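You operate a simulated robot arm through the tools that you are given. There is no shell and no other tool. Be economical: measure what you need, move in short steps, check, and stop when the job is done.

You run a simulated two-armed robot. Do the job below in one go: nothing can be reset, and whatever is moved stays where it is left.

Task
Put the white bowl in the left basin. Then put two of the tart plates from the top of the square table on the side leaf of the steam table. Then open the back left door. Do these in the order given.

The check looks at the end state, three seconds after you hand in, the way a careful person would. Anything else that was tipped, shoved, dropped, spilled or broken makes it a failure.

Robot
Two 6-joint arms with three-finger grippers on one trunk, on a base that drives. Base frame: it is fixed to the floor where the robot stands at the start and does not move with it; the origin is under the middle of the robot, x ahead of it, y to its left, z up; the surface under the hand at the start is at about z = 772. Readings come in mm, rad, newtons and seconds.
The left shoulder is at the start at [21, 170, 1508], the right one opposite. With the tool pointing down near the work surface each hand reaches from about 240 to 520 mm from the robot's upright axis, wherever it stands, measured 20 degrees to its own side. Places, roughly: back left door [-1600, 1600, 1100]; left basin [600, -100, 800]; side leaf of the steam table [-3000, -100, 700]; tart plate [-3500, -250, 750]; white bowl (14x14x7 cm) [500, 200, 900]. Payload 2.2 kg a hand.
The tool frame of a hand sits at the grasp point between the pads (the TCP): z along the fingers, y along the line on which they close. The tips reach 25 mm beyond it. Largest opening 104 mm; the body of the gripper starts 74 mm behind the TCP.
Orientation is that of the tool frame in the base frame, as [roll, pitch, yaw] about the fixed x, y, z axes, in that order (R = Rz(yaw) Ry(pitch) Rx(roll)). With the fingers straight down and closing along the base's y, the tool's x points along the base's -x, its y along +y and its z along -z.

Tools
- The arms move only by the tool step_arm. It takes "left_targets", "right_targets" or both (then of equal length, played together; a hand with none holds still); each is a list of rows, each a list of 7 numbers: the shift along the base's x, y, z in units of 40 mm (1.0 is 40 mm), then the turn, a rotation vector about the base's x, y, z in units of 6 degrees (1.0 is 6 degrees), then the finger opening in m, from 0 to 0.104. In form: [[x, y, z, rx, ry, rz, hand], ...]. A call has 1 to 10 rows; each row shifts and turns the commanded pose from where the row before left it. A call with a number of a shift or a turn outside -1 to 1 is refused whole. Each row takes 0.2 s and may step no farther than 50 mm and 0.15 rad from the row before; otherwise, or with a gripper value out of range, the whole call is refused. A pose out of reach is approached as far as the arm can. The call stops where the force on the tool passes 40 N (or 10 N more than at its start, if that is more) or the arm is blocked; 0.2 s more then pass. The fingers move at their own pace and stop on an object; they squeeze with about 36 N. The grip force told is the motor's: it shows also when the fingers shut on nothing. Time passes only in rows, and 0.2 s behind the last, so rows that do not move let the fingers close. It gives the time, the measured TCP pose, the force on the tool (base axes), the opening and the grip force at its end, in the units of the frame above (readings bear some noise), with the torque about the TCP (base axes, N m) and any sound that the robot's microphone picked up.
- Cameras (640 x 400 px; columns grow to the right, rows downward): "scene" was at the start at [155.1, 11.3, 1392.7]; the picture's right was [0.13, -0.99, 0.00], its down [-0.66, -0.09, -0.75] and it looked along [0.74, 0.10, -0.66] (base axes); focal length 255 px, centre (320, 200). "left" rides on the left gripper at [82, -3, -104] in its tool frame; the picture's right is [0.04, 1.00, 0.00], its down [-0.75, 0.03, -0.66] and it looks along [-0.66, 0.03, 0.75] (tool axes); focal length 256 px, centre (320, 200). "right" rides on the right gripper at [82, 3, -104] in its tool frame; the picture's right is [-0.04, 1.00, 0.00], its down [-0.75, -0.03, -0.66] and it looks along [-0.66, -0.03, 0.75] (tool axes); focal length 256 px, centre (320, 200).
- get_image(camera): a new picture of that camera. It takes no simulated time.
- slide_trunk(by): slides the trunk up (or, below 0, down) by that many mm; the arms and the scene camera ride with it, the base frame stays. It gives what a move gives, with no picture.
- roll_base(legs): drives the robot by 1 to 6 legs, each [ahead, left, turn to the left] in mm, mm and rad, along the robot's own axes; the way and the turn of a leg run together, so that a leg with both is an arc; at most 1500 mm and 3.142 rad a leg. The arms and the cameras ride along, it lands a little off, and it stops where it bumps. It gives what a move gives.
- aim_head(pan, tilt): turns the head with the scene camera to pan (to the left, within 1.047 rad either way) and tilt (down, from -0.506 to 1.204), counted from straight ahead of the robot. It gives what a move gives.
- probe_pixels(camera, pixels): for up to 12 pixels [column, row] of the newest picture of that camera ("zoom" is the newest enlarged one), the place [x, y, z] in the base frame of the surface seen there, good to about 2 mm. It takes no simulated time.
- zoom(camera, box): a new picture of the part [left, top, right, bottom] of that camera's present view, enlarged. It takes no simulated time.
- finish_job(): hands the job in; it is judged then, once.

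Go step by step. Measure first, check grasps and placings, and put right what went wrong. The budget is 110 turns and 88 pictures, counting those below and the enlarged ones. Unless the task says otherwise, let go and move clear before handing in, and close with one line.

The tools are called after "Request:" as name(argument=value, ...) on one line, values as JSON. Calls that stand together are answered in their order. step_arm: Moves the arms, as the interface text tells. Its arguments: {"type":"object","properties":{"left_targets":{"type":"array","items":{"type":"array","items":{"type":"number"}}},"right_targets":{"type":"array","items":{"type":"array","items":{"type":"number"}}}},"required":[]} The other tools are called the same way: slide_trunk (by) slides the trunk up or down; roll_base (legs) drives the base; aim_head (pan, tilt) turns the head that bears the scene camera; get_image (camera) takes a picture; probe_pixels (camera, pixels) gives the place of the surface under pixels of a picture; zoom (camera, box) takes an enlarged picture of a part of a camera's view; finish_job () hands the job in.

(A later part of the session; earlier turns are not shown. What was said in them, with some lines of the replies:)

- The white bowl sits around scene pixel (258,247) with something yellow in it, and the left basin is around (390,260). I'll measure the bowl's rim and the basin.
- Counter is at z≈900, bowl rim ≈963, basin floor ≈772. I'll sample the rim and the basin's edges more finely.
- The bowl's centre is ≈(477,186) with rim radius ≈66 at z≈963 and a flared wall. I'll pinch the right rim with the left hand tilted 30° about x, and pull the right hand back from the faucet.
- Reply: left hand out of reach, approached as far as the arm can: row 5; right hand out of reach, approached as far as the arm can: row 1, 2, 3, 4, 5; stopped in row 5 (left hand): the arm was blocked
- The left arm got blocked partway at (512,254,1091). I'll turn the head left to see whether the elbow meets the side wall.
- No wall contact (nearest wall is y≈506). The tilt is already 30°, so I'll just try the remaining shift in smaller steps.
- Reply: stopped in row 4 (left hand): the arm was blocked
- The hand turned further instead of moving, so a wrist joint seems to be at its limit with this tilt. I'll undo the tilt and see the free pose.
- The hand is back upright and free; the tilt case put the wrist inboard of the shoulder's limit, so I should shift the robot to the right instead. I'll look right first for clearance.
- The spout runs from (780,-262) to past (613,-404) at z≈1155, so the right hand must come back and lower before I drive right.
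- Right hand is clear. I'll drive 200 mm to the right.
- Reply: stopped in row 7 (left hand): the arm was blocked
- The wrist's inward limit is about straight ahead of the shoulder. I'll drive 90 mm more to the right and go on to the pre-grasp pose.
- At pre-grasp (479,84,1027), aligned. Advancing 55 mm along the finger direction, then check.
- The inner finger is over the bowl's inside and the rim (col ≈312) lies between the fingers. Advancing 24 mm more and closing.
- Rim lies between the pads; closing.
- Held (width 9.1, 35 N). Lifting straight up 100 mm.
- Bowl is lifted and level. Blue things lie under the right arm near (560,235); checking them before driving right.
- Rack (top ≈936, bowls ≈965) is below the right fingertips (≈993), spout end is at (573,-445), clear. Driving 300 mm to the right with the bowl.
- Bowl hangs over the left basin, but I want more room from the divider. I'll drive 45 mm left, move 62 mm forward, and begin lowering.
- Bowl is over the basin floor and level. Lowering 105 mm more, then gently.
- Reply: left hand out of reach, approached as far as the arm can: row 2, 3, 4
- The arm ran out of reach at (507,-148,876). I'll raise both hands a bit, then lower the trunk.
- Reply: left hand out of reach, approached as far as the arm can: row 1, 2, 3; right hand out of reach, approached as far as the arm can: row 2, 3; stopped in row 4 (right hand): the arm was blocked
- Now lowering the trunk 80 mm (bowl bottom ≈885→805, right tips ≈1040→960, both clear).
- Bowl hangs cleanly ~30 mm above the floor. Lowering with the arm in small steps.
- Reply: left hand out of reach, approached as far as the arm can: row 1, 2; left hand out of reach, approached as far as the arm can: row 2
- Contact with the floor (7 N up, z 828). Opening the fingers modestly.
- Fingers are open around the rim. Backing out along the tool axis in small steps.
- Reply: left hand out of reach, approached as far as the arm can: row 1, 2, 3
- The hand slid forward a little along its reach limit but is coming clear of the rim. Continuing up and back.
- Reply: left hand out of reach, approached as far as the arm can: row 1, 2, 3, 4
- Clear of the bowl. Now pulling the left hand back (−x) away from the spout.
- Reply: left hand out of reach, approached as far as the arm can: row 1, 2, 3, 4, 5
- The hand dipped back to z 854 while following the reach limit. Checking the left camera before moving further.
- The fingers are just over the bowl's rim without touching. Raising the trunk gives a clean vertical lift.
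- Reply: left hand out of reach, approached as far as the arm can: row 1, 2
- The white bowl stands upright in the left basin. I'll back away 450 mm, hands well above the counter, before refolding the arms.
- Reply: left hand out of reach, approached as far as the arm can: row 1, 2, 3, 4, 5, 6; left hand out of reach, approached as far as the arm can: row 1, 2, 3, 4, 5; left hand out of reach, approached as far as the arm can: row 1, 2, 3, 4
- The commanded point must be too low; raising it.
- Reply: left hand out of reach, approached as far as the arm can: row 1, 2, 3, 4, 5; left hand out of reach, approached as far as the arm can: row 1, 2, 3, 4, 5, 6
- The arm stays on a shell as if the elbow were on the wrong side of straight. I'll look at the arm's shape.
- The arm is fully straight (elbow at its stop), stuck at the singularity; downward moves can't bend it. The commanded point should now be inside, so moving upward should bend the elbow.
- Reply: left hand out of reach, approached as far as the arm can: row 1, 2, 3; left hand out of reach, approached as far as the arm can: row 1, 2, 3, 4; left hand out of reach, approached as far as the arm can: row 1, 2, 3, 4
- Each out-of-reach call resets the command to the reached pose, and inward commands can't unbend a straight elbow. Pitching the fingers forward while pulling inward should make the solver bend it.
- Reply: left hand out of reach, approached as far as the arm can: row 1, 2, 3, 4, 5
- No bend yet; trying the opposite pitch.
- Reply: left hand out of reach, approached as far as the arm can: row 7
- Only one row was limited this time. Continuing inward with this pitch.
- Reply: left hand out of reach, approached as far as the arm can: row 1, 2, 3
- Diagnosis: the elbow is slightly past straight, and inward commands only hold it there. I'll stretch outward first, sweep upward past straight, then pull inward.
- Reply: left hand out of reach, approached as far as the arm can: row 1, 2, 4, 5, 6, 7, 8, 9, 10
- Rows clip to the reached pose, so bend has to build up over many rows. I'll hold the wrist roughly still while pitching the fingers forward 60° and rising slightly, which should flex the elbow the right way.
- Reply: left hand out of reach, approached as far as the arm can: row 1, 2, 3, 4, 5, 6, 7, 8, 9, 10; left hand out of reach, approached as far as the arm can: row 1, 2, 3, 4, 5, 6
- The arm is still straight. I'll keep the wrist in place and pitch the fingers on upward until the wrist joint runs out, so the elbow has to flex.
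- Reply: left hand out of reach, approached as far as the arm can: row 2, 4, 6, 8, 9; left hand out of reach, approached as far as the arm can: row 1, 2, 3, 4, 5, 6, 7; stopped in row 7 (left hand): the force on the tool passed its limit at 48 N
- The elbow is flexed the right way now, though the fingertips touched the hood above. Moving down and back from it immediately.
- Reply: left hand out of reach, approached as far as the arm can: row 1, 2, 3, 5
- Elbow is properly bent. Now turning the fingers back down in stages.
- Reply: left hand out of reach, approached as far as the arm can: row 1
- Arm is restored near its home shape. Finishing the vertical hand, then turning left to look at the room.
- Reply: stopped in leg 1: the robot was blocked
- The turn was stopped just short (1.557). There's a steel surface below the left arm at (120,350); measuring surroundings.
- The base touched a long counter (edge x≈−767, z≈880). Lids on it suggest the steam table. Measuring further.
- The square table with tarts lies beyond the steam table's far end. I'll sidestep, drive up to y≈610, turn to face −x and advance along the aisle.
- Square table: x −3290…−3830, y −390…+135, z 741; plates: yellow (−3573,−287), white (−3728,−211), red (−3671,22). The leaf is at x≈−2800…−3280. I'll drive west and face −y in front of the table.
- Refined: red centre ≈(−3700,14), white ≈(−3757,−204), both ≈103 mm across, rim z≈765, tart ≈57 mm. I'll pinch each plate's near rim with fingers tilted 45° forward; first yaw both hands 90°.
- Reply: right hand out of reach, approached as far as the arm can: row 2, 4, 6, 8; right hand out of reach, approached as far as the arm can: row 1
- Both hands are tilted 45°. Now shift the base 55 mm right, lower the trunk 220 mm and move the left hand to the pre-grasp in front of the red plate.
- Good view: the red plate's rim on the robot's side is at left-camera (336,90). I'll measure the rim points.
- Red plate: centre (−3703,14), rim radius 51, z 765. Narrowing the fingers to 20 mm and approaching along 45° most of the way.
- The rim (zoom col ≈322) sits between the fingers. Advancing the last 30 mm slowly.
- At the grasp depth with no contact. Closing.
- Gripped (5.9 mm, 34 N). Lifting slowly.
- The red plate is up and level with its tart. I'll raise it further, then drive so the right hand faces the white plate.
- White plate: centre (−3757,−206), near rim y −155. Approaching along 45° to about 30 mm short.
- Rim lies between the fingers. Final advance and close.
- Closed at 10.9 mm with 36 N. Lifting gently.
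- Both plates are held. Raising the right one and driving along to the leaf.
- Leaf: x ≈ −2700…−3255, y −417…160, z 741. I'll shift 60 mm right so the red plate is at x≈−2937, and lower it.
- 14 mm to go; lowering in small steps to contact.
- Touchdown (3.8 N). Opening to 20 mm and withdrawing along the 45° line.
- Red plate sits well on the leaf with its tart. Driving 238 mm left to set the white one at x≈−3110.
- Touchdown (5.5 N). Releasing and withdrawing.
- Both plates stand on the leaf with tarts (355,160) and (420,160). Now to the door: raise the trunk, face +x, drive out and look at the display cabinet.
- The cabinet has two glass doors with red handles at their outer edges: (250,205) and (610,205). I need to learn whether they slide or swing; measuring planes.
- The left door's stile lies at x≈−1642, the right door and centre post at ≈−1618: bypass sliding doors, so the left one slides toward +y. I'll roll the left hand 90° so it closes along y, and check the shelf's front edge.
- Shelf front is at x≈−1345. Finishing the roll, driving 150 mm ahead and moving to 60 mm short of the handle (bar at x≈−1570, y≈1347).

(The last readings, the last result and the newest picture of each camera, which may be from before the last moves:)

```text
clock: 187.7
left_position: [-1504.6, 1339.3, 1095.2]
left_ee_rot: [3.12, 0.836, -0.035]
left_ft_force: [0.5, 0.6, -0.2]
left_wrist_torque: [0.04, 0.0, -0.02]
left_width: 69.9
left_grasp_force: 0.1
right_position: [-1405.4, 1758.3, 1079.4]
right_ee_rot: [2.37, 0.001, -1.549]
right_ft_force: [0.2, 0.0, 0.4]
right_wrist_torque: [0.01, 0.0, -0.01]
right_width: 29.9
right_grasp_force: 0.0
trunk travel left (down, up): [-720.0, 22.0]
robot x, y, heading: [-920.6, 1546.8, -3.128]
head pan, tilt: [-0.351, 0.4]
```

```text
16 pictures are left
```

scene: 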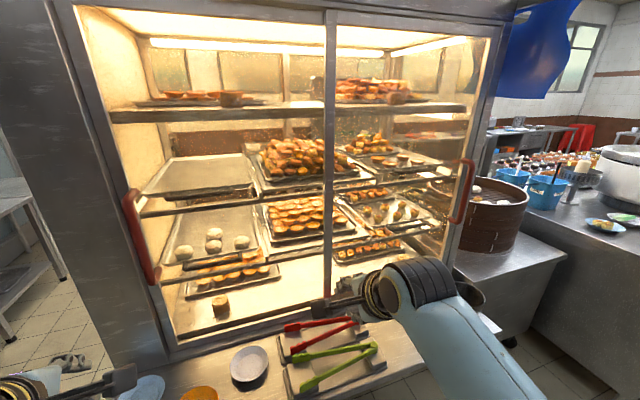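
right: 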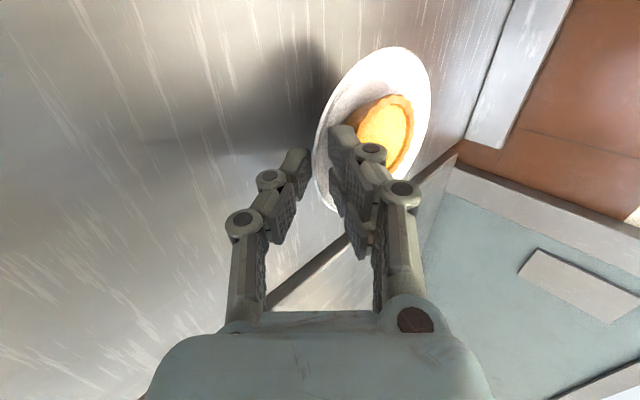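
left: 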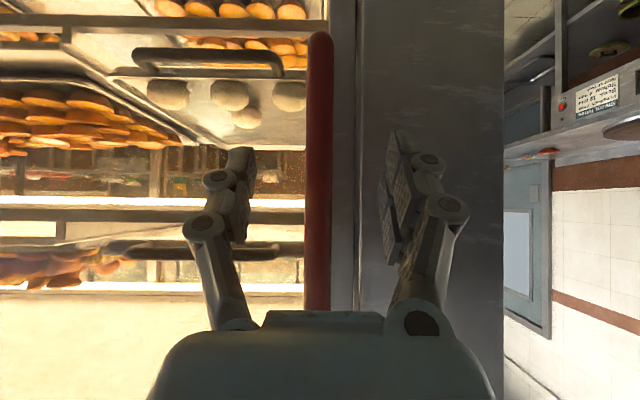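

The red bar (col ≈320) is centred between the fingers. Advancing onto it and closing.

Request:
step_arm(left_targets=[[-0.7, 0.1, 0.05, 0, 0, 0, 0.07], [-0.7, 0.05, 0.05, 0, 0, 0, 0.07], [-0.3, 0, 0, 0, 0, 0, 0.07], [0, 0, 0, 0, 0, 0, 0.02], [0, 0, 0, 0, 0, 0, 0.0], [0, 0, 0, 0, 0, 0, 0.0], [0, 0, 0, 0, 0, 0, 0.0]])

Request:
get_image(camera="left")

```text
clock: 189.3
left_position: [-1574.7, 1342.9, 1097.6]
left_ee_rot: [3.118, 0.838, -0.034]
left_ft_force: [-4.1, -8.4, 0.4]
left_wrist_torque: [-1.0, 0.13, -0.01]
left_width: 20.4
left_grasp_force: 45.1
right_position: [-1405.5, 1757.1, 1077.1]
right_ee_rot: [2.371, 0.003, -1.551]
right_ft_force: [-1.0, 0.3, -0.6]
right_wrist_torque: [-0.01, -0.01, 0.02]
right_width: 29.9
right_grasp_force: 0.1
trunk travel left (down, up): [-720.0, 22.0]
robot x, y, heading: [-916.4, 1547.9, -3.123]
head pan, tilt: [-0.351, 0.4]
```

```text
15 pictures are left
```

left: 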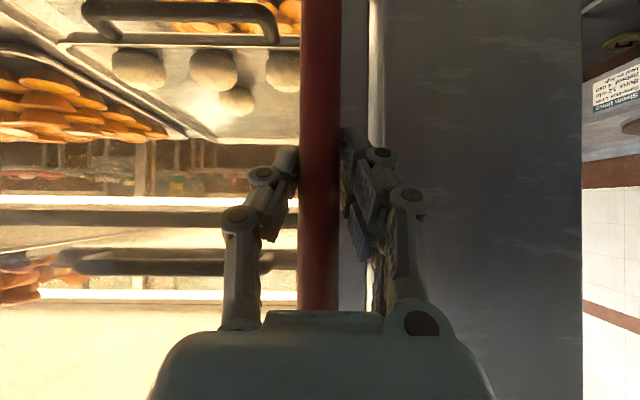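

Bar gripped (20 mm), and a light slit at col 375 shows the door already shifting toward +y. Testing a 60 mm slide along +y with the arm.

Request:
step_arm(left_targets=[[0, 0.3, 0, 0, 0, 0, 0.0], [0, 0.4, 0, 0, 0, 0, 0.0], [0, 0.4, 0, 0, 0, 0, 0.0], [0, 0.4, 0, 0, 0, 0, 0.0], [0, 0, 0, 0, 0, 0, 0.0]])

Request:
get_image(camera="left")

```text
clock: 190.5
left_position: [-1573.4, 1393.6, 1097.0]
left_ee_rot: [3.1, 0.838, -0.044]
left_ft_force: [-1.2, 2.7, 3.6]
left_wrist_torque: [-0.66, 0.51, -0.04]
left_width: 20.3
left_grasp_force: 44.8
right_position: [-1405.3, 1758.1, 1078.8]
right_ee_rot: [2.369, 0.002, -1.551]
right_ft_force: [0.1, 0.6, 0.2]
right_wrist_torque: [0.0, 0.0, -0.03]
right_width: 30.1
right_grasp_force: 0.0
trunk travel left (down, up): [-720.0, 22.0]
robot x, y, heading: [-921.9, 1546.8, -3.126]
head pan, tilt: [-0.351, 0.4]
```

```text
14 pictures are left
```

left: 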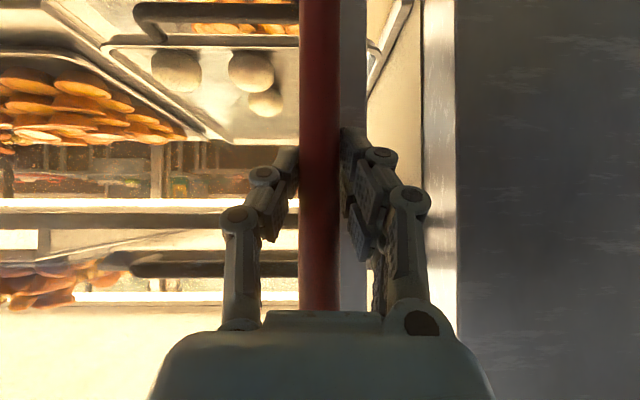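

The door slides freely (≈3 N). Strafing the base right in two legs to slide it further.

Request:
roll_base(legs=[[0, -190, 0]])

Request:
roll_base(legs=[[4, -180, 0]])

Request:
get_image(camera="left")

```text
clock: 192.1
left_position: [-1576.0, 1587.3, 1097.4]
left_ee_rot: [3.1, 0.834, -0.044]
left_ft_force: [21.4, -4.1, -7.4]
left_wrist_torque: [-0.72, -0.34, 0.01]
left_width: 19.9
left_grasp_force: 45.3
right_position: [-1406.7, 1951.5, 1078.2]
right_ee_rot: [2.37, 0.001, -1.553]
right_ft_force: [0.3, -0.2, 0.0]
right_wrist_torque: [0.02, 0.01, 0.01]
right_width: 29.7
right_grasp_force: 0.1
trunk travel left (down, up): [-720.0, 22.0]
robot x, y, heading: [-914.1, 1744.9, -3.126]
head pan, tilt: [-0.351, 0.4]
```

```text
clock: 193.6
left_position: [-1585.0, 1768.5, 1094.7]
left_ee_rot: [3.095, 0.834, -0.048]
left_ft_force: [-1.7, -3.9, -4.0]
left_wrist_torque: [-0.53, 0.06, 0.0]
left_width: 15.4
left_grasp_force: 40.3
right_position: [-1416.2, 2133.3, 1077.5]
right_ee_rot: [2.372, 0.001, -1.552]
right_ft_force: [0.5, 0.0, -0.5]
right_wrist_torque: [-0.04, 0.02, 0.05]
right_width: 30.0
right_grasp_force: 0.1
trunk travel left (down, up): [-720.0, 22.0]
robot x, y, heading: [-925.7, 1926.1, -3.128]
head pan, tilt: [-0.351, 0.4]
```

```text
13 pictures are left
```

left: 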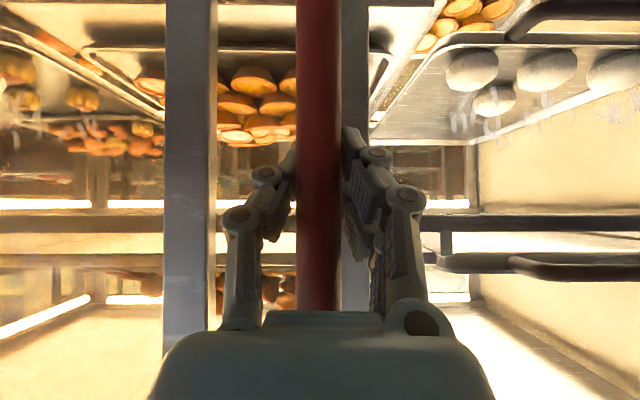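

The door is open ~425 mm; its handle is near the centre post (col 190). One last 28 mm nudge, then release and pull back.

Request:
step_arm(left_targets=[[0, 0.35, 0, 0, 0, 0, 0.0], [0, 0.35, 0, 0, 0, 0, 0.0], [0, 0, 0, 0, 0, 0, 0.0], [0, 0, 0, 0, 0, 0, 0.045], [0, 0, 0, 0, 0, 0, 0.045], [0, 0, 0, 0, 0, 0, 0.045]])

Request:
get_image(camera="left")

```text
clock: 195.2
left_position: [-1586.7, 1762.0, 1093.1]
left_ee_rot: [3.024, 0.835, -0.077]
left_ft_force: [-0.3, 0.2, -0.2]
left_wrist_torque: [-0.01, -0.02, -0.01]
left_width: 44.7
left_grasp_force: 0.1
right_position: [-1415.0, 2134.4, 1077.5]
right_ee_rot: [2.371, 0.0, -1.554]
right_ft_force: [0.2, -0.3, 0.3]
right_wrist_torque: [0.0, 0.01, -0.01]
right_width: 30.0
right_grasp_force: 0.0
trunk travel left (down, up): [-720.0, 22.0]
robot x, y, heading: [-922.9, 1922.2, -3.131]
head pan, tilt: [-0.351, 0.4]
stopped in row 6 (left hand): the arm was blocked; the commanded pose is now the measured one
```

```text
12 pictures are left
```

left: 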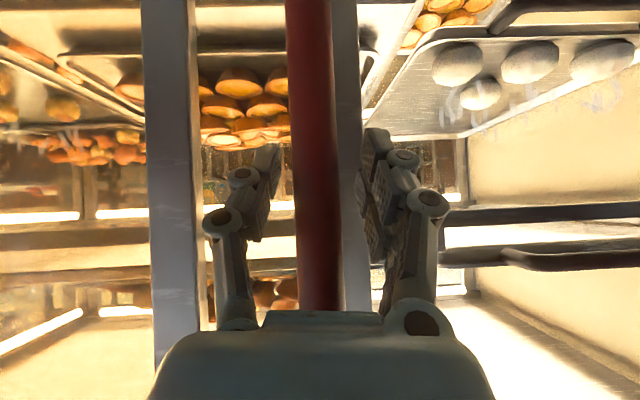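

Released; fingers straddle the bar without touching. Backing the base away.

Request:
roll_base(legs=[[-300, 0, 0]])

Request:
aim_head(pan=0.2, tilt=0.45)

Request:
get_image(camera="scene")

```text
clock: 197.2
left_position: [-1290.1, 1765.4, 1093.5]
left_ee_rot: [3.026, 0.835, -0.076]
left_ft_force: [1.2, 0.0, 0.3]
left_wrist_torque: [0.02, 0.01, -0.02]
left_width: 45.2
left_grasp_force: 0.0
right_position: [-1118.1, 2136.4, 1077.1]
right_ee_rot: [2.369, -0.001, -1.551]
right_ft_force: [-0.6, 0.0, 0.5]
right_wrist_torque: [-0.02, 0.0, 0.01]
right_width: 30.0
right_grasp_force: 0.0
trunk travel left (down, up): [-720.0, 22.0]
robot x, y, heading: [-629.2, 1930.1, -3.127]
head pan, tilt: [-0.351, 0.4]
```

```text
clock: 198.2
left_position: [-1289.6, 1765.7, 1093.0]
left_ee_rot: [3.023, 0.834, -0.076]
left_ft_force: [0.2, -0.2, 0.4]
left_wrist_torque: [-0.03, 0.01, 0.0]
left_width: 44.9
left_grasp_force: 0.0
right_position: [-1119.4, 2137.8, 1077.4]
right_ee_rot: [2.373, 0.001, -1.551]
right_ft_force: [0.5, -0.7, -0.3]
right_wrist_torque: [0.0, -0.01, 0.0]
right_width: 29.9
right_grasp_force: 0.1
trunk travel left (down, up): [-720.0, 22.0]
robot x, y, heading: [-627.8, 1931.9, -3.122]
head pan, tilt: [0.201, 0.45]
```

```text
11 pictures are left
```

scene: 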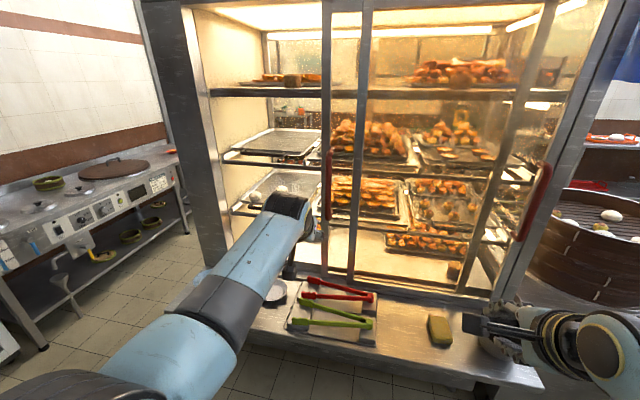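

The left door now stands open with its handle by the centre post (327,185), the hands are clear and nothing on the shelf has been disturbed. Handing in.

Request:
finish_job()

```text
The job is handed in.
```

The white bowl is upright in the left basin, and the red and white tart plates are on the steam table's side leaf with their tarts. The back left door is slid open about 420 mm, nearly to the centre post. The left fingertips bumped the hood above the sink once, and I saw nothing moved.
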